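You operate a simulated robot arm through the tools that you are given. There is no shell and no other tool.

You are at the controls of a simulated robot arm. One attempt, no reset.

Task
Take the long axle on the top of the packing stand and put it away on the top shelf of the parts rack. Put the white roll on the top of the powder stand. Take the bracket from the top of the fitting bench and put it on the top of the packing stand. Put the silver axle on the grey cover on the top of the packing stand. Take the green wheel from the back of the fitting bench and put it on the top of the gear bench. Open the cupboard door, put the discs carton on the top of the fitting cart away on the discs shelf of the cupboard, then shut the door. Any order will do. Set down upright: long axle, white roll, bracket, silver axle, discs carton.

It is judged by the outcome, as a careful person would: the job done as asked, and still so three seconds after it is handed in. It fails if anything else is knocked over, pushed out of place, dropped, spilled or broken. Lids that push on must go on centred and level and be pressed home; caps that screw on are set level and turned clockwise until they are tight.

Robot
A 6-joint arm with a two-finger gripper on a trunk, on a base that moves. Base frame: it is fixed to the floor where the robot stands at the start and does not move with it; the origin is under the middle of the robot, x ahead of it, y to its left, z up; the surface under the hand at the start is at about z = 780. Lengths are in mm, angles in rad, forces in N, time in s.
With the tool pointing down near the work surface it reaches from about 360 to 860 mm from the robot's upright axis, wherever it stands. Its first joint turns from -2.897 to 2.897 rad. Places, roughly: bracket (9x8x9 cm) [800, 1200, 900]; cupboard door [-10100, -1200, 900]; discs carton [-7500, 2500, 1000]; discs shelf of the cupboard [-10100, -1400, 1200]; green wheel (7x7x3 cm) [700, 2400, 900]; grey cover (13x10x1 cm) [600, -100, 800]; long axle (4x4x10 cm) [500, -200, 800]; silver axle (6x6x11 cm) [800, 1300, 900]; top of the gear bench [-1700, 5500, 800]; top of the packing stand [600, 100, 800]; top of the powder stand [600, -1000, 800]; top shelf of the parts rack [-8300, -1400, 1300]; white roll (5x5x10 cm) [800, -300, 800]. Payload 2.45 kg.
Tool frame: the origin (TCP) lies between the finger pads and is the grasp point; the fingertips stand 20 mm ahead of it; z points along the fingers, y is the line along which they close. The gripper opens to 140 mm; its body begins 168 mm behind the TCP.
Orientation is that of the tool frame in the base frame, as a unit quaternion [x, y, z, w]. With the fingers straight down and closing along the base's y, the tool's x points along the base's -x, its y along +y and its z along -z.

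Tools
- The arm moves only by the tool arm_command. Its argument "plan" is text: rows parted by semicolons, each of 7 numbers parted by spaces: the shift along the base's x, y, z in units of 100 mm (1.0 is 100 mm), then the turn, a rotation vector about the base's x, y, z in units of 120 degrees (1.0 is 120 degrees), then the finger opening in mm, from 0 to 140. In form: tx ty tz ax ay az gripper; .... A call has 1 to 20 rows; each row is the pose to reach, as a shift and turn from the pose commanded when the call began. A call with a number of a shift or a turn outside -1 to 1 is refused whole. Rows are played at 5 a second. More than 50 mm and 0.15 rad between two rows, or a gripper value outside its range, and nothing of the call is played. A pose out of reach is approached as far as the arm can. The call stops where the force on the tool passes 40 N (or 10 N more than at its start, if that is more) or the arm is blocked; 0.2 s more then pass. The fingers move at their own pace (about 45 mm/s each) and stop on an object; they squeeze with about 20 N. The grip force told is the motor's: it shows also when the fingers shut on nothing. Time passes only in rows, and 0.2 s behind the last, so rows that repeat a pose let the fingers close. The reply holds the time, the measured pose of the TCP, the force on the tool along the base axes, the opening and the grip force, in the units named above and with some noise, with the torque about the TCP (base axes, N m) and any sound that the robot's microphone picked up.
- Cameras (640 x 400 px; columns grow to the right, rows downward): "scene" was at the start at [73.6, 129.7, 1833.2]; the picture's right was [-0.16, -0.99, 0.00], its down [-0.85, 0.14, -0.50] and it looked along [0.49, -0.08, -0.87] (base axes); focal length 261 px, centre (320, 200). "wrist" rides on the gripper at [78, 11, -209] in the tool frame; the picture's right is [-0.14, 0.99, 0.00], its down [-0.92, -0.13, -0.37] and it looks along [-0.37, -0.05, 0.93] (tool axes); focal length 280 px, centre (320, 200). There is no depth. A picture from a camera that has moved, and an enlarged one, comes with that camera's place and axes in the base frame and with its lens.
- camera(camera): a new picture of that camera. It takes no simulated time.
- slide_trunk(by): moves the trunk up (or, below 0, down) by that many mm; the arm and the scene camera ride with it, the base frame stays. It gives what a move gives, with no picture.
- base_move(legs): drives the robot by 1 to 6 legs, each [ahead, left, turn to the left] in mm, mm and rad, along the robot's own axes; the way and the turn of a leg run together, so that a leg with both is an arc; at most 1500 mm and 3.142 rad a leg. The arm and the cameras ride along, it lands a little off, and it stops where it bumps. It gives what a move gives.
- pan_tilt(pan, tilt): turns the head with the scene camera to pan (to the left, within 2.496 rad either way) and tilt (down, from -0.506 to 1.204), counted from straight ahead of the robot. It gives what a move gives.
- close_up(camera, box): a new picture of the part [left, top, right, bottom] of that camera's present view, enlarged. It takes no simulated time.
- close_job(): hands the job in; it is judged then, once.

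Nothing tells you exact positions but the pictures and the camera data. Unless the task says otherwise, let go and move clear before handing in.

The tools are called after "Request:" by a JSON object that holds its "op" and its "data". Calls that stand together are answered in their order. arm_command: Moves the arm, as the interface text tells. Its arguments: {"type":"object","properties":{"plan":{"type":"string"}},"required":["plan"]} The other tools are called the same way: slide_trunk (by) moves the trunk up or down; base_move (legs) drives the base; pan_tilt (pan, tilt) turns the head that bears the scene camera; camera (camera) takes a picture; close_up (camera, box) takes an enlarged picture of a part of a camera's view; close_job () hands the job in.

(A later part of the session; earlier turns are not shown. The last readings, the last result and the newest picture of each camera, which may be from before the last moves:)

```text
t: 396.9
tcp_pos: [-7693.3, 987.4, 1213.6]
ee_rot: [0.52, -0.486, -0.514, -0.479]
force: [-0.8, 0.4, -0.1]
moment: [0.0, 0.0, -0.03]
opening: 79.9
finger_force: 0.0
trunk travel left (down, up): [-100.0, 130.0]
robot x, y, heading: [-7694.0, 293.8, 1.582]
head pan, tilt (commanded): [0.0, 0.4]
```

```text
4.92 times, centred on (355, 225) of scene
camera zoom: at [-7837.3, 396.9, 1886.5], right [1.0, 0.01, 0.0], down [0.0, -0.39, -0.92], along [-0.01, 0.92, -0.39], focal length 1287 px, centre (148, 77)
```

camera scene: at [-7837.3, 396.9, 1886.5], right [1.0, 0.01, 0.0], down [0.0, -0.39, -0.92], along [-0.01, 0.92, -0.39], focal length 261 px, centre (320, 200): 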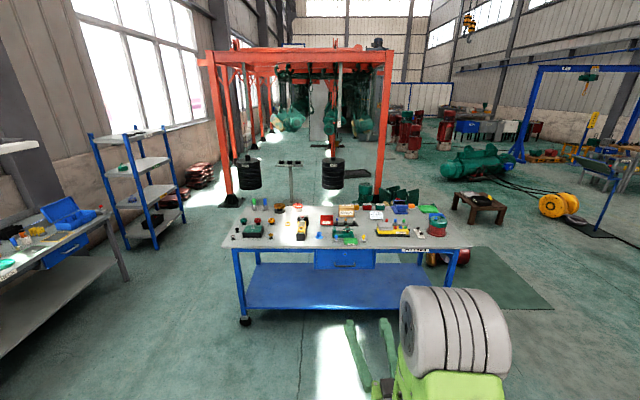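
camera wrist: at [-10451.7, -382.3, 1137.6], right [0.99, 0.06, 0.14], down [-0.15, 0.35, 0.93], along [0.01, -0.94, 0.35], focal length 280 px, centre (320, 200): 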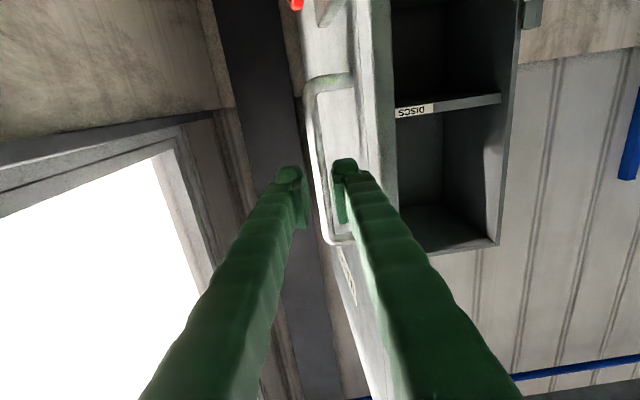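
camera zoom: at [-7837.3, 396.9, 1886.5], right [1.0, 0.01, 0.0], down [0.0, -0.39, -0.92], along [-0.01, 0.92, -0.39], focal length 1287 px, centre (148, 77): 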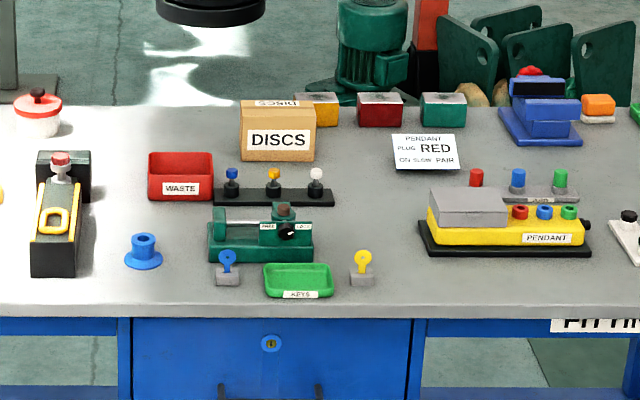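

The carton (tan, "DISCS") stands behind a black push-button rack, with small boxes behind it. I'll come closer to fix its position exactly.

Request:
{"op": "base_move", "data": {"legs": [[700, -65, -0.01]]}}

Request:
{"op": "pan_tilt", "data": {"pan": 0.0, "tilt": 0.7}}

Request:
{"op": "camera", "data": {"camera": "scene"}}

Request:
{"op": "camera", "data": {"camera": "wrist"}}

```text
t: 400.8
tcp_pos: [-7619.3, 1690.4, 1212.6]
ee_rot: [0.516, -0.491, -0.509, -0.484]
force: [0.2, 0.3, -0.4]
moment: [0.05, 0.03, 0.01]
opening: 79.9
finger_force: 0.0
trunk travel left (down, up): [-100.0, 130.0]
robot x, y, heading: [-7629.4, 998.2, 1.563]
head pan, tilt (commanded): [0.0, 0.4]
```

```text
t: 401.6
tcp_pos: [-7618.1, 1691.0, 1213.0]
ee_rot: [0.516, -0.49, -0.51, -0.483]
force: [-1.0, 1.3, 0.6]
moment: [0.01, 0.02, -0.03]
opening: 79.8
finger_force: 0.0
trunk travel left (down, up): [-100.0, 130.0]
robot x, y, heading: [-7630.5, 1001.2, 1.566]
head pan, tilt (commanded): [0.0, 0.7]
```

```text
taken
camera scene: at [-7771.3, 1094.8, 1859.7], right [1.0, -0.01, 0.0], down [0.0, -0.64, -0.77], along [0.01, 0.77, -0.64], focal length 261 px, centre (320, 200)
```

scene: 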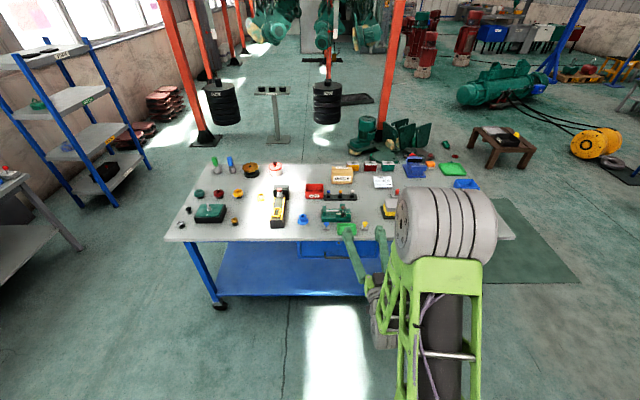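

```text
taken
camera wrist: at [-7618.3, 1479.9, 1137.0], right [-0.99, -0.05, 0.14], down [0.15, -0.35, 0.93], along [0.0, 0.94, 0.35], focal length 280 px, centre (320, 200)
```

wrist: 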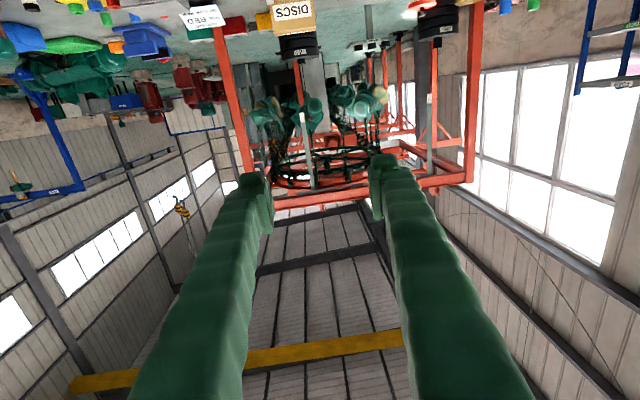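

Tilting the tool 45° down so the wrist camera sees the cart top.

Request:
{"op": "arm_command", "data": {"plan": "0 0 0.1 -0.0625 0 0 100; 0 0 0.2 -0.125 0 0 120; 0 0 0.2 -0.1875 0 0 130; 0 0 0.2 -0.25 0 0 130; 0 0 0.2 -0.3125 0 0 130; 0 0 0.2 -0.375 0 0 130"}}

Request:
{"op": "camera", "data": {"camera": "wrist"}}

Request:
{"op": "close_up", "data": {"camera": "scene", "box": [280, 140, 420, 250]}}

```text
t: 403.0
tcp_pos: [-7627.8, 1690.2, 1231.4]
ee_rot: [0.656, -0.634, -0.314, -0.262]
force: [0.0, -0.2, 0.0]
moment: [0.04, 0.01, -0.02]
opening: 130.1
finger_force: 0.1
out of reach, approached as far as the arm can: row 6
trunk travel left (down, up): [-100.0, 130.0]
robot x, y, heading: [-7626.3, 1000.4, 1.569]
head pan, tilt (commanded): [0.0, 0.7]
```

```text
taken
camera wrist: at [-7621.3, 1480.9, 1312.5], right [-0.99, 0.03, 0.16], down [0.16, 0.35, 0.92], along [-0.02, 0.94, -0.35], focal length 280 px, centre (320, 200)
```

wrist: 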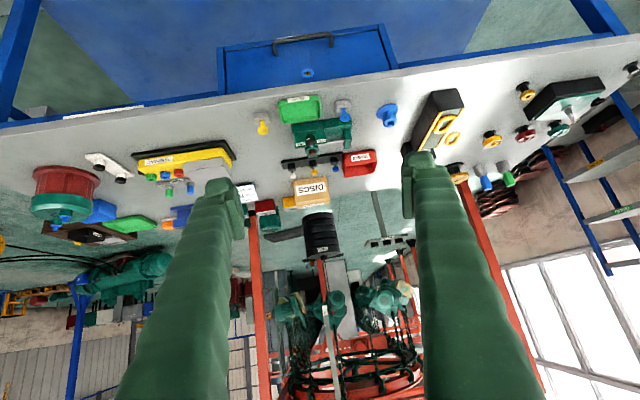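

```text
3.64 times, centred on (350, 195) of scene
camera zoom: at [-7771.4, 1094.7, 1859.6], right [1.0, -0.01, 0.0], down [0.0, -0.64, -0.76], along [0.01, 0.76, -0.64], focal length 950 px, centre (211, 218)
```

zoom: 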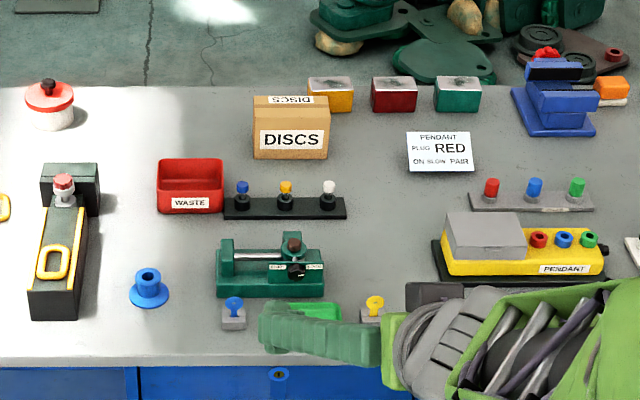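

Request:
{"op": "close_up", "data": {"camera": "wrist", "box": [230, 90, 430, 220]}}

```text
3.08 times, centred on (330, 155) of wrist
camera zoom: at [-7621.3, 1480.9, 1312.5], right [-0.99, 0.03, 0.16], down [0.16, 0.35, 0.92], along [-0.02, 0.94, -0.35], focal length 863 px, centre (289, 338)
```

zoom: 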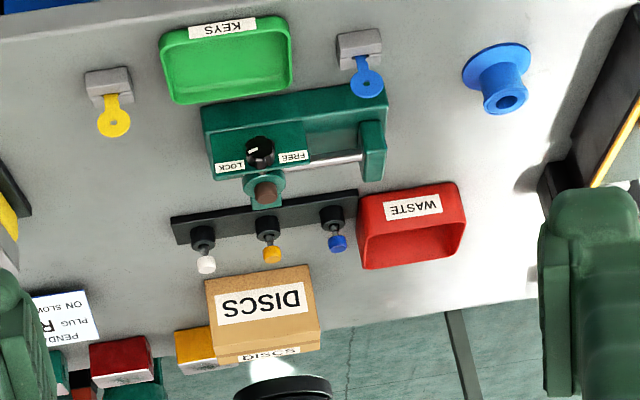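

Triangulated: cart top z≈865, carton front at y≈2439, centre x≈-7624, about 130 wide × 55 deep × 94 high. I'll raise the arm a bit and drive up to the cart's front edge (y≈1968).

Request:
{"op": "arm_command", "data": {"plan": "0.03 0.3 0.2 0 0 0 140; 0.04 0.6 0.4 0 0 0 140; 0.04 0.8 0.5 0 0 0 140"}}

Request:
{"op": "base_move", "data": {"legs": [[560, 0, 0]]}}

Request:
{"op": "camera", "data": {"camera": "wrist"}}

Request:
{"op": "camera", "data": {"camera": "scene"}}

```text
t: 403.8
tcp_pos: [-7623.6, 1769.2, 1281.3]
ee_rot: [0.656, -0.634, -0.314, -0.261]
force: [-0.7, 0.4, 0.0]
moment: [0.03, -0.02, 0.0]
opening: 140.0
finger_force: 0.0
trunk travel left (down, up): [-100.0, 130.0]
robot x, y, heading: [-7630.0, 995.5, 1.561]
head pan, tilt (commanded): [0.0, 0.7]
```

```text
t: 407.0
tcp_pos: [-7622.4, 2323.6, 1281.2]
ee_rot: [0.658, -0.633, -0.315, -0.261]
force: [-0.5, -0.1, -0.1]
moment: [-0.03, 0.04, -0.06]
opening: 139.9
finger_force: 0.0
trunk travel left (down, up): [-100.0, 130.0]
robot x, y, heading: [-7627.9, 1553.4, 1.565]
head pan, tilt (commanded): [0.0, 0.7]
```

```text
taken
camera wrist: at [-7615.8, 2116.5, 1361.8], right [-0.99, 0.03, 0.16], down [0.16, 0.35, 0.92], along [-0.03, 0.94, -0.35], focal length 280 px, centre (320, 200)
```

wrist: 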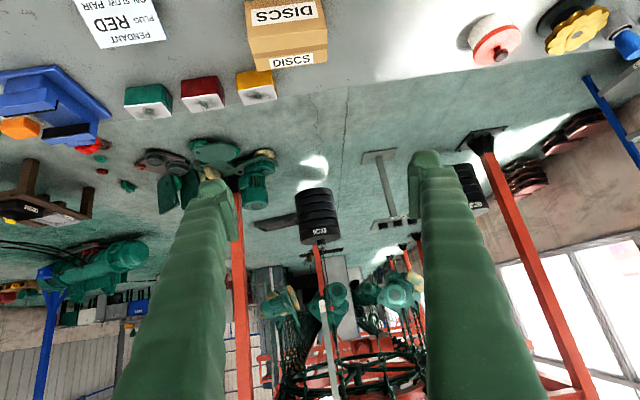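

```text
taken
camera scene: at [-7768.3, 1650.5, 1859.6], right [1.0, 0.0, 0.0], down [0.0, -0.64, -0.76], along [0.0, 0.76, -0.64], focal length 261 px, centre (320, 200)
```

scene: 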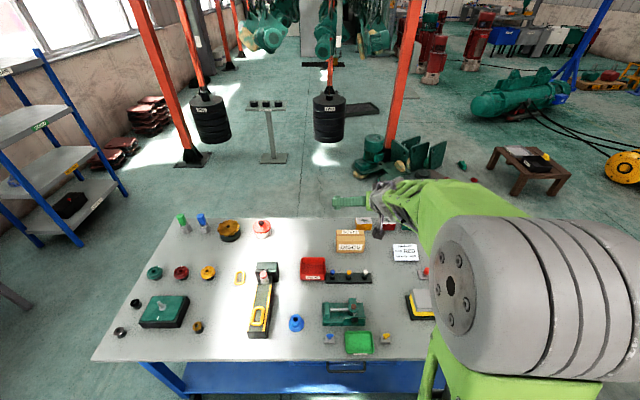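

Request:
{"op": "close_up", "data": {"camera": "wrist", "box": [220, 0, 360, 110]}}

Request:
{"op": "close_up", "data": {"camera": "scene", "box": [290, 210, 430, 300]}}

```text
3.64 times, centred on (290, 55) of wrist
camera zoom: at [-7615.8, 2116.5, 1361.8], right [-0.99, 0.03, 0.16], down [0.16, 0.35, 0.92], along [-0.03, 0.94, -0.35], focal length 1020 px, centre (429, 727)
```

zoom: 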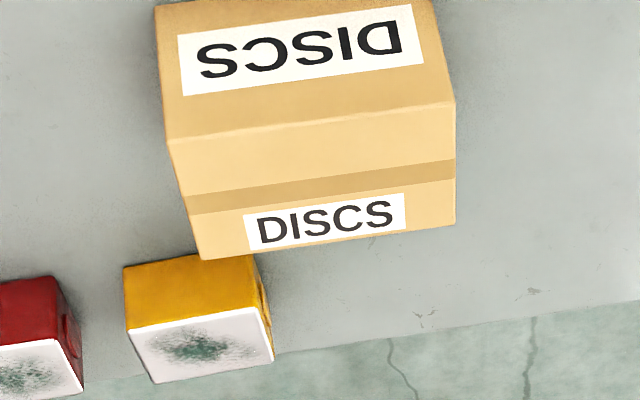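

```text
4.44 times, centred on (360, 255) of scene
camera zoom: at [-7768.3, 1650.5, 1859.6], right [1.0, 0.0, 0.0], down [0.0, -0.64, -0.76], along [0.0, 0.76, -0.64], focal length 1162 px, centre (142, -44)
```

zoom: 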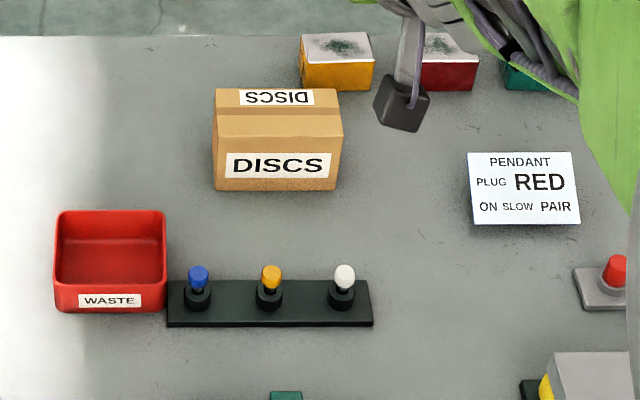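

The carton measures about 128 wide × 66 deep × 88 high, centred at (-7619, 2472), square to the axes. The gripper (140) fits across its width with ~6 mm each side. I'll straighten the tool's small yaw/roll error and lower toward the pre-grasp point, then check alignment.

Request:
{"op": "arm_command", "data": {"plan": "0.02 0 -0.4 0 -0.013 -0.0154 140; 0.034 0 -0.8 0 -0.0264 -0.0307 140; 0.034 0 -1.0 0 -0.0264 -0.0307 140"}}

Request:
{"op": "arm_command", "data": {"plan": "0 0.05 -0.4 0 0 0 140; 0 0.1 -0.8 0 0 0 140; 0 0.15 -1.0 0 0 0 140"}}

Request:
{"op": "camera", "data": {"camera": "wrist"}}

Request:
{"op": "close_up", "data": {"camera": "scene", "box": [290, 180, 450, 300]}}

```text
t: 407.8
tcp_pos: [-7636.9, 2321.4, 1177.3]
ee_rot: [0.728, -0.556, -0.268, -0.298]
force: [1.2, 1.4, 1.0]
moment: [-0.19, 0.19, 0.21]
opening: 140.2
finger_force: 0.0
out of reach, approached as far as the arm can: row 2
trunk travel left (down, up): [-100.0, 130.0]
robot x, y, heading: [-7625.8, 1555.3, 1.565]
head pan, tilt (commanded): [0.0, 0.7]
```

```text
t: 408.6
tcp_pos: [-7621.2, 2338.5, 1079.9]
ee_rot: [-0.645, 0.647, 0.288, 0.288]
force: [0.0, 0.1, 0.2]
moment: [0.03, 0.02, -0.01]
opening: 139.7
finger_force: 0.2
trunk travel left (down, up): [-100.0, 130.0]
robot x, y, heading: [-7628.7, 1553.0, 1.565]
head pan, tilt (commanded): [0.0, 0.7]
```

```text
taken
camera wrist: at [-7630.7, 2131.7, 1161.7], right [-0.99, 0.09, 0.1], down [0.13, 0.34, 0.93], along [0.05, 0.94, -0.35], focal length 280 px, centre (320, 200)
```

wrist: 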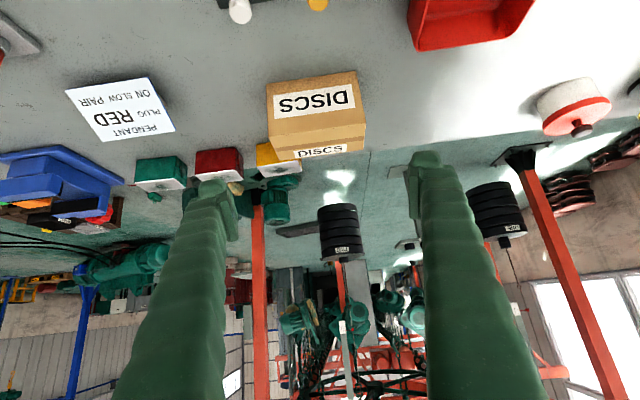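

```text
3.33 times, centred on (370, 240) of scene
camera zoom: at [-7768.2, 1649.9, 1859.6], right [1.0, 0.0, 0.0], down [0.0, -0.64, -0.76], along [0.0, 0.76, -0.64], focal length 871 px, centre (153, 67)
```

zoom: 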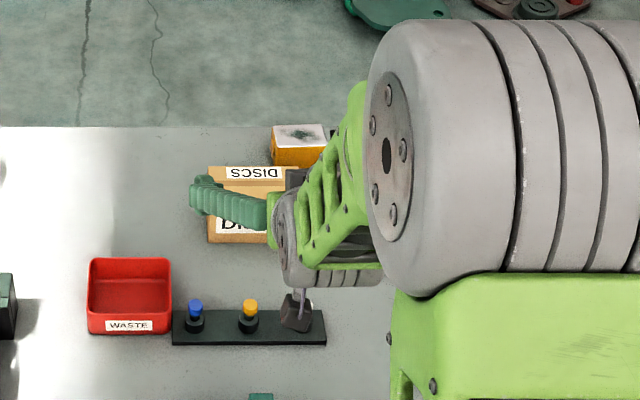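

Orientation is now exactly aligned. Carton centre x = -7619.5. Moving onto the approach line just before the carton.

Request:
{"op": "arm_command", "data": {"plan": "0.015 0.2 -0.4 0 0 0 140; 0.017 0.4 -0.8 0 0 0 140; 0.017 0.4 -0.85 0 0 0 140"}}

Request:
{"op": "camera", "data": {"camera": "wrist"}}

```text
t: 409.4
tcp_pos: [-7617.0, 2377.4, 995.3]
ee_rot: [-0.645, 0.647, 0.287, 0.288]
force: [0.8, 0.2, -0.4]
moment: [0.0, 0.0, -0.01]
opening: 140.0
finger_force: 0.0
trunk travel left (down, up): [-100.0, 130.0]
robot x, y, heading: [-7624.5, 1555.9, 1.564]
head pan, tilt (commanded): [0.0, 0.7]
```

```text
taken
camera wrist: at [-7628.2, 2171.3, 1076.3], right [-0.99, 0.09, 0.1], down [0.13, 0.34, 0.93], along [0.05, 0.94, -0.35], focal length 280 px, centre (320, 200)
```

wrist: 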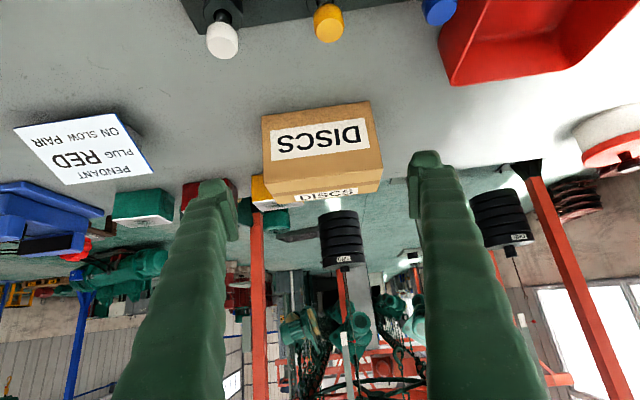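

Alignment looks good (carton centred between the fingers). Advancing along the tool axis in small steps.

Request:
{"op": "arm_command", "data": {"plan": "-0.01 0.15 -0.135 0 0 0 140; -0.01 0.3 -0.27 0 0 0 140; -0.01 0.4 -0.36 0 0 0 140; -0.01 0.5 -0.45 0 0 0 140"}}

Request:
{"op": "camera", "data": {"camera": "wrist"}}

```text
t: 410.4
tcp_pos: [-7618.0, 2429.0, 950.5]
ee_rot: [-0.645, 0.646, 0.288, 0.288]
force: [-0.4, 0.2, -0.5]
moment: [0.01, -0.01, 0.01]
opening: 140.0
finger_force: 0.1
trunk travel left (down, up): [-100.0, 130.0]
robot x, y, heading: [-7626.7, 1552.3, 1.566]
head pan, tilt (commanded): [0.0, 0.7]
```

```text
taken
camera wrist: at [-7629.6, 2221.4, 1031.1], right [-0.99, 0.09, 0.1], down [0.13, 0.34, 0.93], along [0.05, 0.94, -0.35], focal length 280 px, centre (320, 200)
```

wrist: 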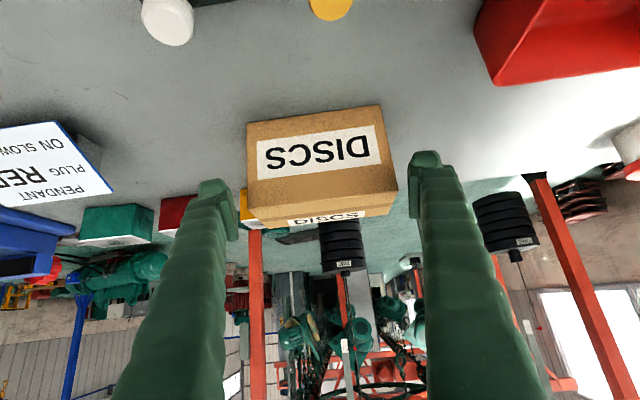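

Request:
{"op": "arm_command", "data": {"plan": "-0.01 0.1 -0.09 0 0 0 140; -0.01 0.2 -0.18 0 0 0 140; -0.01 0.3 -0.27 0 0 0 140; -0.01 0.4 -0.36 0 0 0 140; -0.01 0.4 -0.36 0 0 0 140"}}

Request:
{"op": "camera", "data": {"camera": "wrist"}}

```text
t: 411.4
tcp_pos: [-7619.3, 2474.8, 928.4]
ee_rot: [-0.641, 0.643, 0.296, 0.297]
force: [-0.8, 5.6, 9.7]
moment: [0.08, -0.01, -0.01]
opening: 140.4
finger_force: 0.1
trunk travel left (down, up): [-100.0, 130.0]
robot x, y, heading: [-7630.3, 1553.7, 1.563]
head pan, tilt (commanded): [0.0, 0.7]
stopped in row 5: the force on the tool passed its limit at 44 N (the readings are from after the stop); the commanded pose is now the measured one
```

```text
taken
camera wrist: at [-7630.5, 2265.5, 1004.3], right [-0.99, 0.09, 0.11], down [0.13, 0.32, 0.94], along [0.05, 0.94, -0.33], focal length 280 px, centre (320, 200)
```

wrist: 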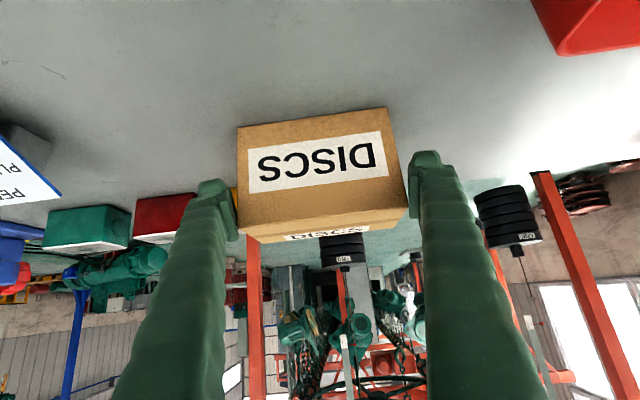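

Contact stopped the move at 44 N — likely the camera housing under the gripper touching the push-button rack. Let me look before moving.

Request:
{"op": "close_up", "data": {"camera": "scene", "box": [290, 180, 450, 300]}}

Request:
{"op": "camera", "data": {"camera": "scene"}}

```text
3.33 times, centred on (370, 240) of scene
camera zoom: at [-7768.3, 1649.1, 1859.6], right [1.0, 0.0, 0.0], down [0.0, -0.64, -0.76], along [0.0, 0.76, -0.64], focal length 871 px, centre (153, 67)
```

zoom: 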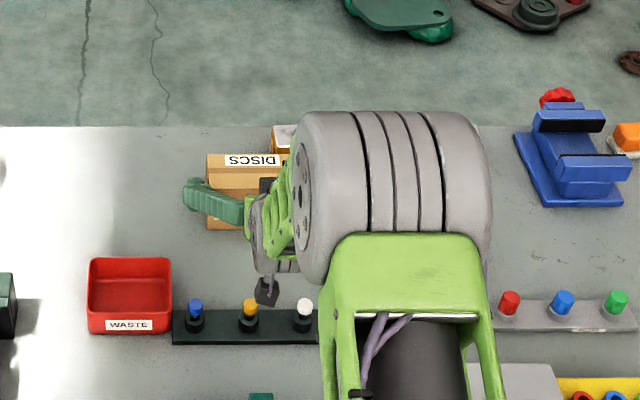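

```text
taken
camera scene: at [-7768.3, 1649.1, 1859.6], right [1.0, 0.0, 0.0], down [0.0, -0.64, -0.76], along [0.0, 0.76, -0.64], focal length 261 px, centre (320, 200)
```

scene: 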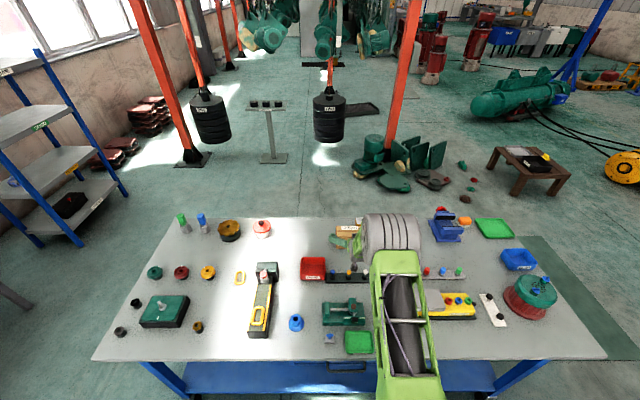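

The carton got nudged back a little; the fit across its width is too tight. I'll back out along the tool axis and reconsider (gripping across its 66 mm depth instead).

Request:
{"op": "arm_command", "data": {"plan": "0.02 -0.05 0.07 0 0 0 140; 0.02 -0.2 0.2 0 0 0 140; 0.02 -0.5 0.5 0 0 0 140; 0.02 -0.8 0.8 0 0 0 140; 0.02 -1.0 1.0 0 0 0 140"}}

Request:
{"op": "camera", "data": {"camera": "wrist"}}

Request:
{"op": "close_up", "data": {"camera": "scene", "box": [290, 180, 450, 300]}}

```text
t: 412.6
tcp_pos: [-7616.6, 2370.8, 1024.7]
ee_rot: [-0.643, 0.644, 0.293, 0.293]
force: [0.1, -0.1, 0.3]
moment: [0.03, 0.0, -0.01]
opening: 139.9
finger_force: 0.1
trunk travel left (down, up): [-100.0, 130.0]
robot x, y, heading: [-7625.1, 1553.5, 1.567]
head pan, tilt (commanded): [0.0, 0.7]
```

```text
taken
camera wrist: at [-7628.4, 2161.6, 1102.1], right [-0.99, 0.09, 0.1], down [0.13, 0.33, 0.94], along [0.05, 0.94, -0.34], focal length 280 px, centre (320, 200)
```

wrist: 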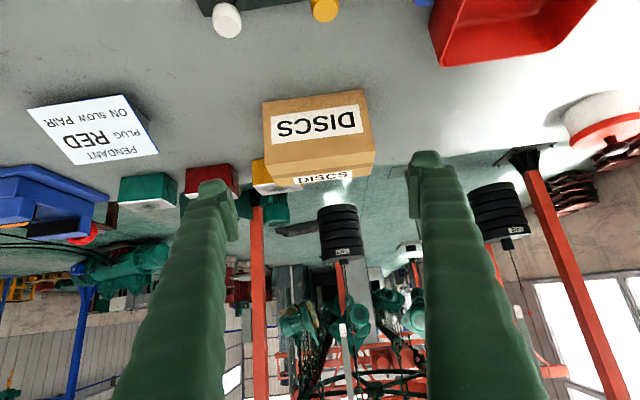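

```text
3.33 times, centred on (370, 240) of scene
camera zoom: at [-7768.3, 1648.9, 1859.7], right [1.0, 0.0, 0.0], down [0.0, -0.64, -0.77], along [0.0, 0.77, -0.64], focal length 871 px, centre (153, 67)
```

zoom: 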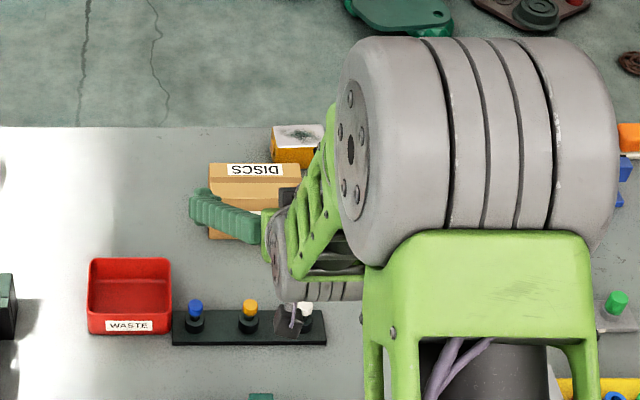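

The carton's width is practically the gripper's full opening, so I'll pick it top-down across its 66 mm depth, and re-grip later on the workbench with the tilted tool. First: tool back to vertical, well above the items.

Request:
{"op": "arm_command", "data": {"plan": "0 0 0.2 -0.0667 0 0 140; 0 0 0.4 -0.1333 0 0 140; 0 0 0.6 -0.2 0 0 140; 0 0 0.8 -0.2667 0 0 140; 0 0 0.9 -0.3333 0 0 140; 0 0 1.0 -0.4 0 0 140"}}

```text
t: 414.0
tcp_pos: [-7617.4, 2372.0, 1122.9]
ee_rot: [-0.706, 0.708, 0.004, 0.006]
force: [1.1, -0.2, -0.4]
moment: [-0.09, 0.02, 0.0]
opening: 139.8
finger_force: 0.1
trunk travel left (down, up): [-100.0, 130.0]
robot x, y, heading: [-7624.0, 1551.3, 1.568]
head pan, tilt (commanded): [0.0, 0.7]
```

Request:
{"op": "arm_command", "data": {"plan": "0 0.09 0 0 0 0.0682 140; 0 0.18 0 0 0 0.1364 130; 0 0.27 0 0 0 0.2045 120; 0 0.36 0 0 0 0.2727 110; 0 0.45 0 0 0 0.3409 110; 0 0.54 0 0 0 0.4091 110; 0 0.63 0 0 0 0.4773 110; 0 0.72 0 0 0 0.5455 110; 0 0.81 0 0 0 0.6136 110; 0 0.9 0 0 0 0.6818 110; 0 1.0 0 0 0 0.75 110"}}

Request:
{"op": "camera", "data": {"camera": "wrist"}}

```text
t: 416.4
tcp_pos: [-7619.1, 2413.9, 1114.3]
ee_rot: [1.0, -0.014, -0.009, -0.001]
force: [-0.5, 0.3, -0.3]
moment: [0.01, -0.01, 0.03]
opening: 109.9
finger_force: 0.0
out of reach, approached as far as the arm can: row 6, 7, 8, 9, 10, 11
trunk travel left (down, up): [-100.0, 130.0]
robot x, y, heading: [-7623.8, 1551.6, 1.567]
head pan, tilt (commanded): [0.0, 0.7]
```

```text
taken
camera wrist: at [-7537.0, 2400.7, 1321.2], right [-0.16, -0.99, 0.0], down [-0.91, 0.15, 0.38], along [-0.38, 0.06, -0.92], focal length 280 px, centre (320, 200)
```

wrist: 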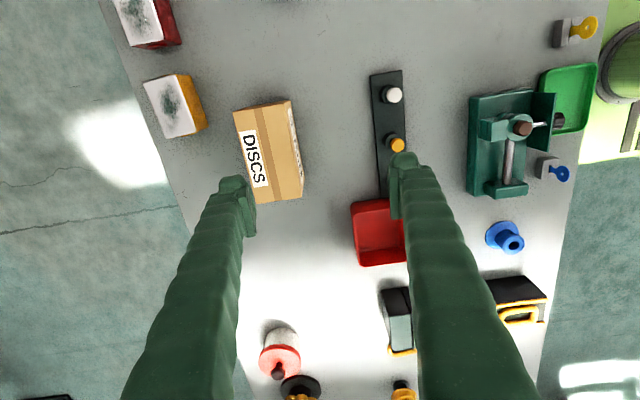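

The arm is at its outer limit; the base can move 75 mm nearer (36 mm short of the cart edge).

Request:
{"op": "base_move", "data": {"legs": [[72, 0, 0]]}}

Request:
{"op": "camera", "data": {"camera": "wrist"}}

Request:
{"op": "close_up", "data": {"camera": "wrist", "box": [200, 60, 400, 260]}}

```text
t: 417.4
tcp_pos: [-7618.2, 2487.1, 1111.6]
ee_rot: [1.0, -0.015, -0.009, 0.0]
force: [0.1, 0.5, -0.1]
moment: [-0.09, 0.03, -0.01]
opening: 109.9
finger_force: 0.0
trunk travel left (down, up): [-100.0, 130.0]
robot x, y, heading: [-7627.3, 1623.7, 1.567]
head pan, tilt (commanded): [0.0, 0.7]
```

```text
taken
camera wrist: at [-7536.8, 2473.8, 1320.0], right [-0.17, -0.99, 0.0], down [-0.91, 0.16, 0.38], along [-0.38, 0.06, -0.92], focal length 280 px, centre (320, 200)
```

wrist: 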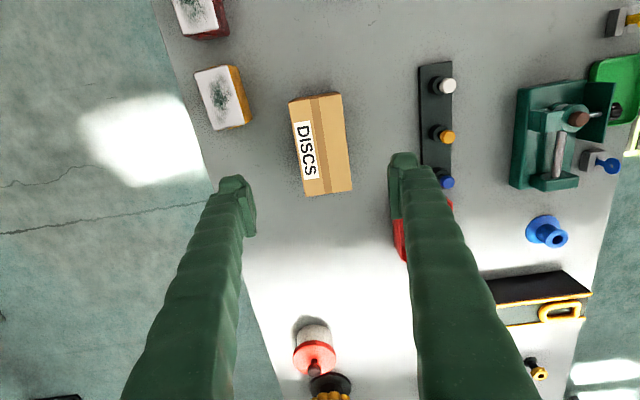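

```text
2.00 times, centred on (300, 160) of wrist
camera zoom: at [-7536.8, 2473.8, 1320.0], right [-0.17, -0.99, 0.0], down [-0.91, 0.16, 0.38], along [-0.38, 0.06, -0.92], focal length 561 px, centre (360, 280)
```

zoom: 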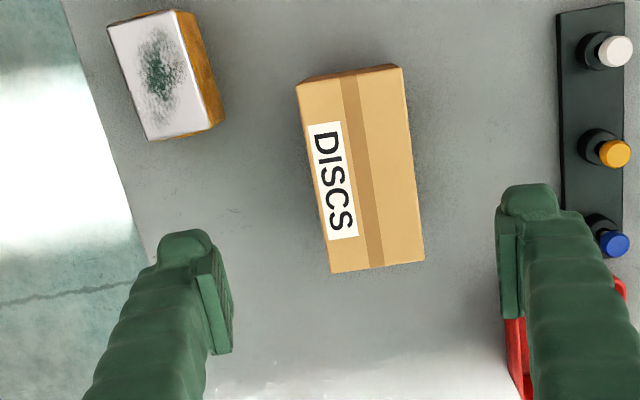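

Centred over the carton (-7617, 2483). I'll nudge the base 18 mm closer for reach, correct the offset, and descend with the fingers fore and aft of it.

Request:
{"op": "base_move", "data": {"legs": [[18, 0, 0]]}}

Request:
{"op": "arm_command", "data": {"plan": "0.01 -0.22 -0.1 0 0 0 110; 0.01 -0.22 -0.5 0 0 0 110; 0.01 -0.22 -0.9 0 0 0 110; 0.01 -0.22 -1.0 0 0 0 110"}}

Request:
{"op": "camera", "data": {"camera": "wrist"}}

```text
t: 418.2
tcp_pos: [-7618.0, 2506.3, 1113.5]
ee_rot: [1.0, -0.016, -0.008, 0.0]
force: [0.6, 0.0, -0.7]
moment: [-0.1, 0.01, 0.01]
opening: 109.9
finger_force: 0.1
trunk travel left (down, up): [-100.0, 130.0]
robot x, y, heading: [-7626.9, 1643.8, 1.564]
head pan, tilt (commanded): [0.0, 0.7]
```

```text
t: 419.2
tcp_pos: [-7617.0, 2481.0, 1014.9]
ee_rot: [1.0, -0.015, -0.008, 0.0]
force: [0.3, 0.1, -0.5]
moment: [-0.01, 0.01, 0.01]
opening: 110.2
finger_force: 0.0
trunk travel left (down, up): [-100.0, 130.0]
robot x, y, heading: [-7624.2, 1643.0, 1.567]
head pan, tilt (commanded): [0.0, 0.7]
```

```text
taken
camera wrist: at [-7535.8, 2467.9, 1220.3], right [-0.17, -0.99, 0.0], down [-0.91, 0.15, 0.38], along [-0.38, 0.06, -0.92], focal length 280 px, centre (320, 200)
```

wrist: 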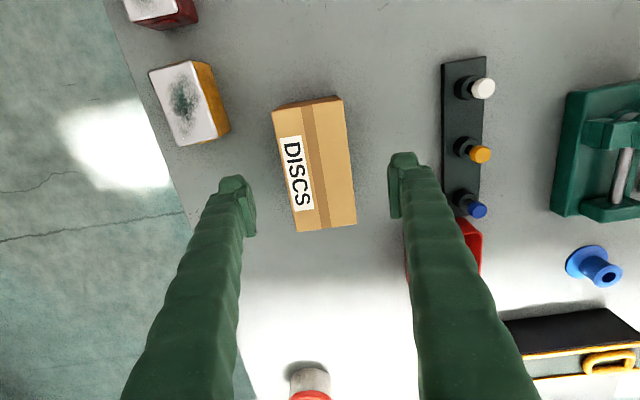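

Request:
{"op": "arm_command", "data": {"plan": "0.01 0.015 -0.4 0 0 0 110; 0.01 0.015 -0.8 0 0 0 110; 0.01 0.015 -0.98 0 0 0 110; 0.01 0.015 -0.98 0 0 0 90; 0.01 0.015 -0.98 0 0 0 70; 0.01 0.015 -0.98 0 0 0 50; 0.01 0.015 -0.98 0 0 0 50; 0.01 0.015 -0.98 0 0 0 50"}}

Request:
{"op": "camera", "data": {"camera": "wrist"}}

```text
t: 421.0
tcp_pos: [-7617.2, 2483.6, 915.8]
ee_rot: [1.0, -0.014, -0.009, 0.0]
force: [0.5, 0.3, 0.1]
moment: [0.05, -0.03, 0.08]
opening: 72.6
finger_force: 20.2
trunk travel left (down, up): [-100.0, 130.0]
robot x, y, heading: [-7623.8, 1648.0, 1.559]
head pan, tilt (commanded): [0.0, 0.7]
```

```text
taken
camera wrist: at [-7534.7, 2470.1, 1122.2], right [-0.17, -0.99, 0.0], down [-0.91, 0.15, 0.38], along [-0.38, 0.06, -0.92], focal length 280 px, centre (320, 200)
```

wrist: 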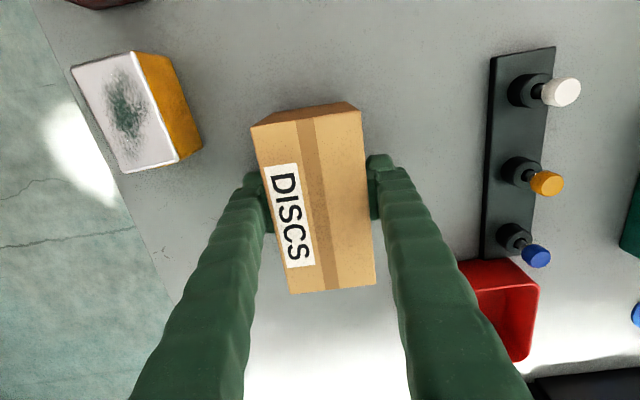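

Held firmly (72.6 mm). Lifting.

Request:
{"op": "arm_command", "data": {"plan": "0 0 0.1 0 0 0 50; 0 0 0.3 0 0 0 50; 0 0 0.6 0 0 0 50; 0 0 1.0 0 0 0 50"}}

Request:
{"op": "arm_command", "data": {"plan": "0 0 0.4 0 0 0 50; 0 -0.1 0.8 0 0 0 50; 0 -0.2 1.0 0 0 0 50"}}

Request:
{"op": "camera", "data": {"camera": "wrist"}}

Request:
{"op": "camera", "data": {"camera": "scene"}}

```text
t: 422.0
tcp_pos: [-7616.1, 2481.7, 1015.8]
ee_rot: [1.0, -0.015, -0.009, 0.001]
force: [0.0, -0.1, -3.9]
moment: [0.02, 0.01, -0.02]
opening: 72.4
finger_force: 20.3
trunk travel left (down, up): [-100.0, 130.0]
robot x, y, heading: [-7629.1, 1643.1, 1.568]
head pan, tilt (commanded): [0.0, 0.7]
```

```text
t: 422.8
tcp_pos: [-7617.0, 2462.1, 1114.2]
ee_rot: [1.0, -0.015, -0.008, 0.001]
force: [-0.6, -0.5, -3.4]
moment: [-0.02, 0.02, 0.01]
opening: 72.3
finger_force: 19.8
trunk travel left (down, up): [-100.0, 130.0]
robot x, y, heading: [-7626.4, 1643.9, 1.557]
head pan, tilt (commanded): [0.0, 0.7]
```

```text
taken
camera wrist: at [-7534.9, 2449.4, 1321.7], right [-0.17, -0.99, 0.0], down [-0.91, 0.16, 0.38], along [-0.38, 0.06, -0.92], focal length 280 px, centre (320, 200)
```

wrist: 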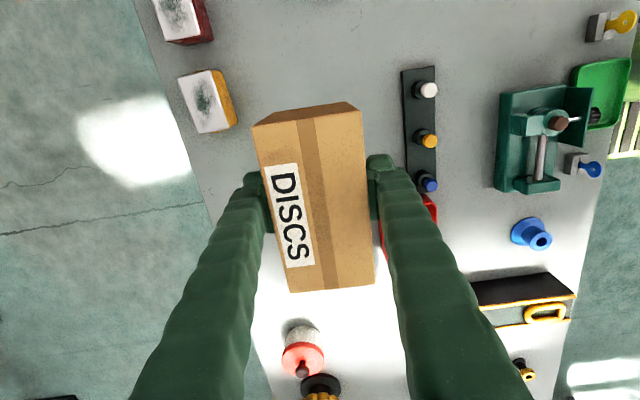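

```text
taken
camera scene: at [-7767.9, 1739.5, 1859.7], right [1.0, 0.0, 0.0], down [0.0, -0.64, -0.77], along [0.0, 0.77, -0.64], focal length 261 px, centre (320, 200)
```

scene: 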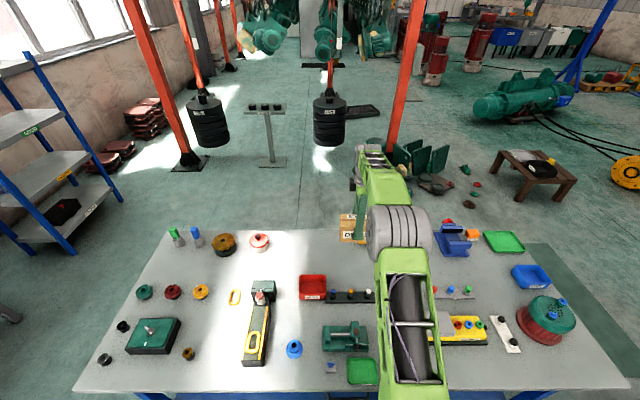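

The carton is held well. Backing away from the cart.

Request:
{"op": "base_move", "data": {"legs": [[-900, 0, 0]]}}

Request:
{"op": "arm_command", "data": {"plan": "0 -0.09 0 0 0 -0.0682 50; 0 -0.18 0 0 0 -0.1364 50; 0 -0.27 0 0 0 -0.2045 50; 0 -0.36 0 0 0 -0.2727 50; 0 -0.45 0 0 0 -0.3409 50; 0 -0.54 0 0 0 -0.4091 50; 0 -0.63 0 0 0 -0.4773 50; 0 -0.72 0 0 0 -0.5455 50; 0 -0.81 0 0 0 -0.6136 50; 0 -0.9 0 0 0 -0.6818 50; 0 -1.0 0 0 0 -0.75 50"}}

```text
t: 427.6
tcp_pos: [-7620.7, 1556.2, 1114.5]
ee_rot: [1.0, -0.013, -0.009, 0.001]
force: [-0.3, 0.8, -3.6]
moment: [0.01, -0.01, 0.0]
opening: 72.6
finger_force: 19.7
trunk travel left (down, up): [-100.0, 130.0]
robot x, y, heading: [-7628.2, 736.4, 1.566]
head pan, tilt (commanded): [0.0, 0.7]
```

```text
t: 430.0
tcp_pos: [-7622.6, 1456.4, 1113.8]
ee_rot: [-0.697, 0.717, 0.007, 0.007]
force: [0.3, -0.3, -3.2]
moment: [0.0, -0.01, -0.01]
opening: 72.3
finger_force: 20.0
trunk travel left (down, up): [-100.0, 130.0]
robot x, y, heading: [-7629.9, 736.3, 1.574]
head pan, tilt (commanded): [0.0, 0.7]
```

Request:
{"op": "base_move", "data": {"legs": [[0, 0, -3.14]]}}

```text
t: 437.7
tcp_pos: [-7626.4, 18.3, 1114.5]
ee_rot: [0.712, 0.702, -0.006, 0.006]
force: [-0.4, -0.2, -3.1]
moment: [0.03, 0.0, -0.01]
opening: 72.6
finger_force: 20.0
trunk travel left (down, up): [-100.0, 130.0]
robot x, y, heading: [-7625.9, 735.3, -1.563]
head pan, tilt (commanded): [0.0, 0.7]
```

Request:
{"op": "base_move", "data": {"legs": [[0, 936, -0.007], [700, 0, 0]]}}

Request:
{"op": "pan_tilt", "data": {"pan": 0.0, "tilt": 0.7}}

Request:
{"op": "camera", "data": {"camera": "scene"}}

Request:
{"op": "camera", "data": {"camera": "wrist"}}

```text
t: 449.8
tcp_pos: [-6687.7, -674.0, 1114.0]
ee_rot: [0.714, 0.7, -0.006, 0.006]
force: [-1.1, -0.8, -4.2]
moment: [-0.01, 0.01, 0.0]
opening: 72.4
finger_force: 19.3
trunk travel left (down, up): [-100.0, 130.0]
robot x, y, heading: [-6689.1, 47.9, -1.569]
head pan, tilt (commanded): [0.0, 0.7]
```

```text
t: 450.4
tcp_pos: [-6687.4, -674.4, 1115.1]
ee_rot: [0.715, 0.699, -0.007, 0.006]
force: [-0.2, 1.2, -3.7]
moment: [0.03, -0.03, 0.04]
opening: 72.7
finger_force: 20.5
trunk travel left (down, up): [-100.0, 130.0]
robot x, y, heading: [-6682.3, 43.7, -1.564]
head pan, tilt (commanded): [0.0, 0.7]
```

```text
taken
camera scene: at [-6547.1, -49.2, 1859.6], right [-1.0, 0.0, 0.0], down [0.0, 0.64, -0.76], along [0.0, -0.76, -0.64], focal length 261 px, centre (320, 200)
```

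scene: 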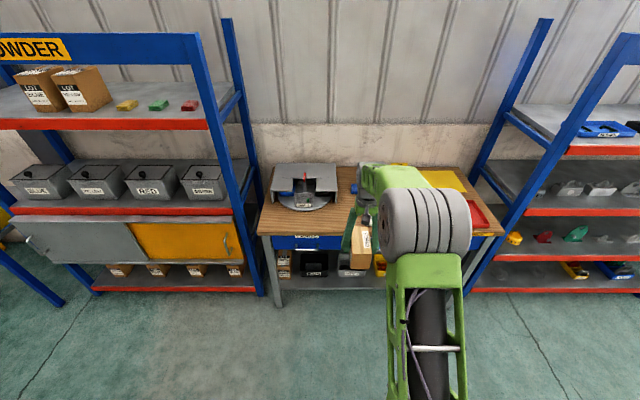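

```text
taken
camera wrist: at [-6675.6, -592.4, 1321.3], right [0.99, -0.16, 0.0], down [-0.15, -0.91, 0.38], along [-0.06, -0.38, -0.92], focal length 280 px, centre (320, 200)
```

wrist: 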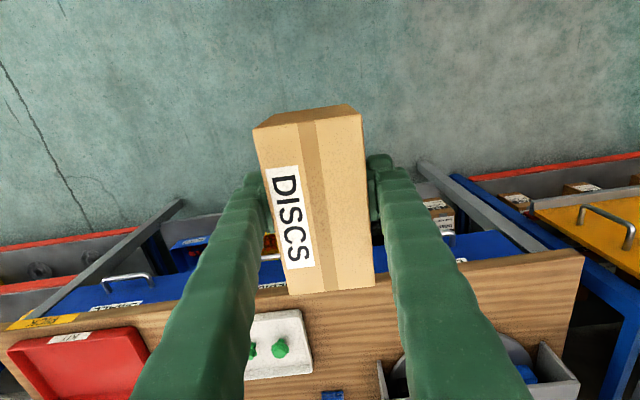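

Request:
{"op": "base_move", "data": {"legs": [[405, 0, -0.006]]}}

Request:
{"op": "camera", "data": {"camera": "wrist"}}

Request:
{"op": "camera", "data": {"camera": "scene"}}

```text
t: 452.9
tcp_pos: [-6691.8, -1080.3, 1114.7]
ee_rot: [0.716, 0.698, -0.006, 0.006]
force: [0.6, -0.4, -4.3]
moment: [0.02, 0.0, -0.01]
opening: 72.1
finger_force: 19.6
trunk travel left (down, up): [-100.0, 130.0]
robot x, y, heading: [-6686.1, -364.5, -1.574]
head pan, tilt (commanded): [0.0, 0.7]
```

```text
taken
camera wrist: at [-6678.6, -999.0, 1321.0], right [0.99, -0.16, 0.0], down [-0.15, -0.91, 0.38], along [-0.06, -0.38, -0.92], focal length 280 px, centre (320, 200)
```

wrist: 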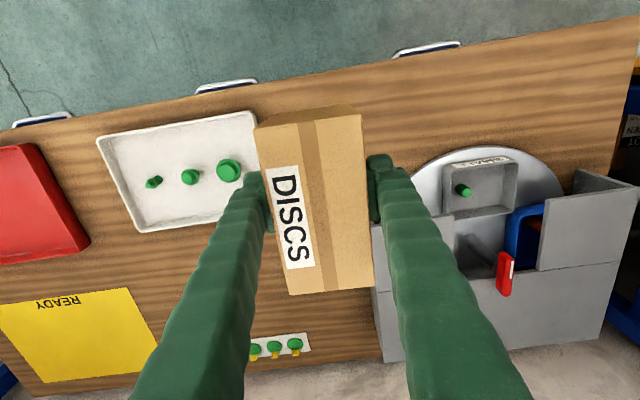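

```text
taken
camera scene: at [-6547.2, -456.9, 1859.5], right [-1.0, 0.0, 0.0], down [0.0, 0.64, -0.76], along [0.0, -0.76, -0.64], focal length 261 px, centre (320, 200)
```

scene: 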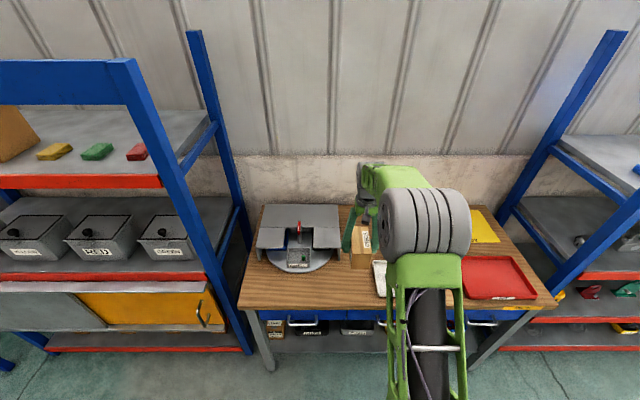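

The spot is clear: carton will span y≈-1004…-1144, between tray and spinner. Lowering it there.

Request:
{"op": "arm_command", "data": {"plan": "-0.05 0.06 -0.3 0.008 0 0 50; -0.05 0.06 -0.7 0.008 0 0 50; -0.05 0.06 -1.0 0.008 0 0 50"}}

Request:
{"op": "arm_command", "data": {"plan": "0 0 -0.4 0 0 0 50; 0 0 -0.8 0 0 0 50; 0 0 -0.92 0 0 0 50; 0 0 -0.92 0 0 0 50"}}

Request:
{"op": "camera", "data": {"camera": "wrist"}}

Request:
{"op": "close_up", "data": {"camera": "scene", "box": [310, 190, 430, 300]}}

```text
t: 453.7
tcp_pos: [-6696.4, -1075.3, 1014.8]
ee_rot: [0.716, 0.698, 0.0, 0.0]
force: [-1.1, -0.4, -3.5]
moment: [0.04, -0.03, -0.01]
opening: 72.3
finger_force: 19.8
trunk travel left (down, up): [-100.0, 130.0]
robot x, y, heading: [-6683.8, -361.6, -1.57]
head pan, tilt (commanded): [0.0, 0.7]
```

```text
t: 454.7
tcp_pos: [-6697.9, -1074.3, 922.2]
ee_rot: [0.716, 0.698, 0.0, 0.0]
force: [-0.2, 0.0, -4.9]
moment: [-0.01, -0.01, 0.04]
opening: 72.6
finger_force: 19.7
trunk travel left (down, up): [-100.0, 130.0]
robot x, y, heading: [-6685.1, -362.2, -1.575]
head pan, tilt (commanded): [0.0, 0.7]
```

```text
taken
camera wrist: at [-6684.5, -996.1, 1130.6], right [0.99, -0.16, 0.0], down [-0.15, -0.92, 0.37], along [-0.06, -0.36, -0.93], focal length 280 px, centre (320, 200)
```

wrist: 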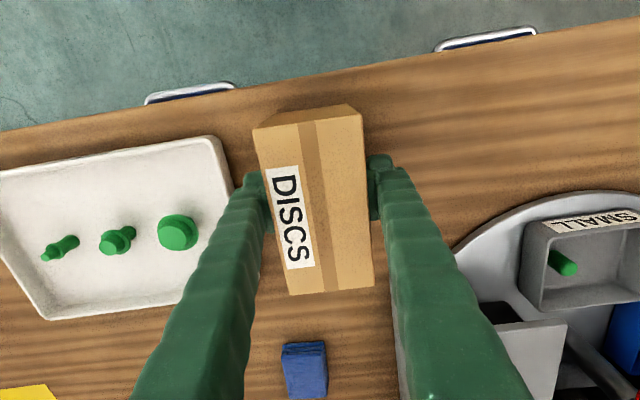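

```text
3.64 times, centred on (370, 245) of scene
camera zoom: at [-6547.2, -456.0, 1859.6], right [-1.0, 0.0, 0.0], down [0.0, 0.64, -0.76], along [0.0, -0.76, -0.64], focal length 950 px, centre (138, 36)
```

zoom: 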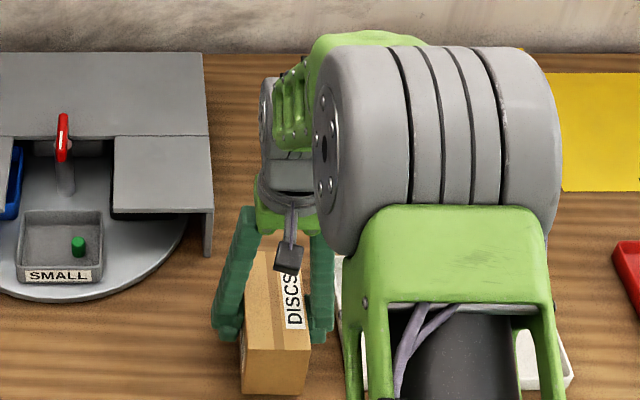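

Request:
{"op": "arm_command", "data": {"plan": "0 0 -0.04 0 0 0 50; 0 0 -0.08 0 0 0 50; 0 0 -0.12 0 0 0 50; 0 0 -0.12 0 0 0 50"}}

Request:
{"op": "arm_command", "data": {"plan": "0 0 -0.015 0 0 0 50; 0 0 -0.03 0 0 0 50; 0 0 -0.03 0 0 0 50"}}

```text
t: 455.7
tcp_pos: [-6697.2, -1074.1, 913.2]
ee_rot: [0.716, 0.698, -0.002, 0.001]
force: [1.0, 1.4, 20.4]
moment: [-0.09, -0.01, -0.04]
opening: 72.3
finger_force: 20.1
trunk travel left (down, up): [-100.0, 130.0]
robot x, y, heading: [-6685.6, -359.4, -1.568]
head pan, tilt (commanded): [0.0, 0.7]
```

```text
t: 456.5
tcp_pos: [-6697.5, -1073.3, 909.6]
ee_rot: [0.716, 0.698, -0.002, 0.001]
force: [-0.9, -3.2, 20.9]
moment: [0.02, 0.0, 0.0]
opening: 72.5
finger_force: 19.8
trunk travel left (down, up): [-100.0, 130.0]
robot x, y, heading: [-6688.2, -356.6, -1.574]
head pan, tilt (commanded): [0.0, 0.7]
```

The carton is down. Releasing and rising.

Request:
{"op": "arm_command", "data": {"plan": "0 0 0.015 0 0 0 60; 0 0 0.015 0 0 0 85; 0 0 0.015 0 0 0 105; 0 0 0.015 0 0 0 105; 0 0 0.3 0 0 0 105; 0 0 0.7 0 0 0 105; 0 0 1.0 0 0 0 105"}}

Request:
{"op": "arm_command", "data": {"plan": "0 0 0.4 0 0 0 105; 0 0 0.8 0 0 0 105"}}

Request:
{"op": "camera", "data": {"camera": "wrist"}}

```text
t: 458.1
tcp_pos: [-6695.4, -1073.8, 1007.1]
ee_rot: [0.716, 0.698, -0.001, 0.0]
force: [-0.7, -1.0, 0.6]
moment: [-0.01, -0.01, 0.01]
opening: 105.0
finger_force: 0.1
trunk travel left (down, up): [-100.0, 130.0]
robot x, y, heading: [-6686.2, -363.2, -1.572]
head pan, tilt (commanded): [0.0, 0.7]
```

```text
t: 458.7
tcp_pos: [-6695.7, -1074.8, 1089.0]
ee_rot: [0.716, 0.698, -0.001, 0.001]
force: [1.0, 0.6, -0.3]
moment: [-0.02, 0.02, 0.03]
opening: 105.3
finger_force: 0.1
trunk travel left (down, up): [-100.0, 130.0]
robot x, y, heading: [-6685.4, -359.9, -1.571]
head pan, tilt (commanded): [0.0, 0.7]
```

```text
taken
camera wrist: at [-6682.5, -996.0, 1296.3], right [0.99, -0.16, 0.0], down [-0.15, -0.92, 0.37], along [-0.06, -0.36, -0.93], focal length 280 px, centre (320, 200)
```

wrist: 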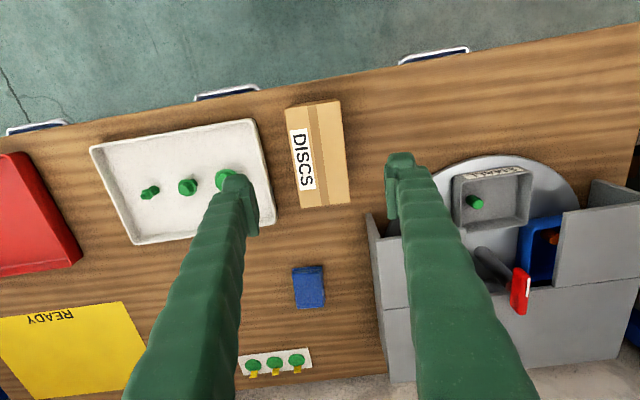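

The carton stands on the bench with its narrow side facing across. Now I back off, tilt the tool forward ~48°, and re-grip it.

Request:
{"op": "base_move", "data": {"legs": [[-185, 0, 0]]}}

Request:
{"op": "arm_command", "data": {"plan": "0 0 0 -0.0667 0 0 105; 0 0 0 -0.1333 0 0 105; 0 0 0 -0.2 0 0 105; 0 0 0 -0.2667 0 0 105; 0 0 0 -0.3333 0 0 105; 0 0 0 -0.4 0 0 105"}}

Request:
{"op": "camera", "data": {"camera": "wrist"}}

```text
t: 460.2
tcp_pos: [-6694.9, -888.9, 1089.2]
ee_rot: [0.716, 0.698, 0.0, 0.001]
force: [-0.4, 1.0, 0.3]
moment: [-0.06, 0.01, -0.05]
opening: 105.1
finger_force: 0.2
trunk travel left (down, up): [-100.0, 130.0]
robot x, y, heading: [-6683.2, -176.5, -1.57]
head pan, tilt (commanded): [0.0, 0.7]
```

```text
t: 461.6
tcp_pos: [-6696.4, -890.7, 1088.4]
ee_rot: [0.655, 0.637, -0.284, 0.291]
force: [-0.2, -0.9, 0.0]
moment: [0.02, 0.02, 0.01]
opening: 104.8
finger_force: 0.1
trunk travel left (down, up): [-100.0, 130.0]
robot x, y, heading: [-6685.3, -174.9, -1.57]
head pan, tilt (commanded): [0.0, 0.7]
```

```text
taken
camera wrist: at [-6682.5, -682.7, 1168.3], right [0.99, -0.11, 0.12], down [-0.15, -0.34, 0.93], along [-0.06, -0.93, -0.35], focal length 280 px, centre (320, 200)
```

wrist: 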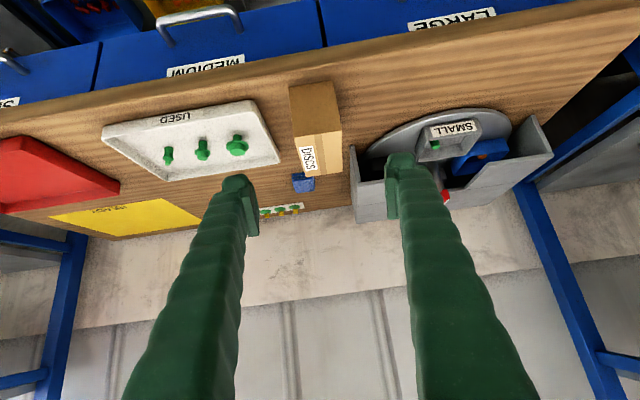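

Request:
{"op": "arm_command", "data": {"plan": "0 -0.33 -0.33 0 0 0 105; 0 -0.66 -0.66 0 0 0 105; 0 -0.98 -0.92 0 0 0 105"}}

Request:
{"op": "camera", "data": {"camera": "wrist"}}

```text
t: 462.4
tcp_pos: [-6696.3, -989.1, 995.6]
ee_rot: [0.655, 0.637, -0.284, 0.291]
force: [-0.2, 0.3, -0.5]
moment: [-0.03, -0.03, 0.03]
opening: 104.5
finger_force: 0.1
trunk travel left (down, up): [-100.0, 130.0]
robot x, y, heading: [-6686.5, -178.7, -1.57]
head pan, tilt (commanded): [0.0, 0.7]
```

```text
taken
camera wrist: at [-6682.3, -782.1, 1076.5], right [0.99, -0.11, 0.12], down [-0.15, -0.34, 0.93], along [-0.06, -0.93, -0.35], focal length 280 px, centre (320, 200)
```

wrist: 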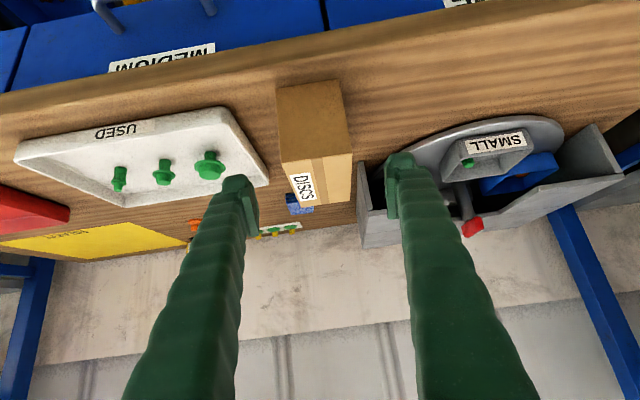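

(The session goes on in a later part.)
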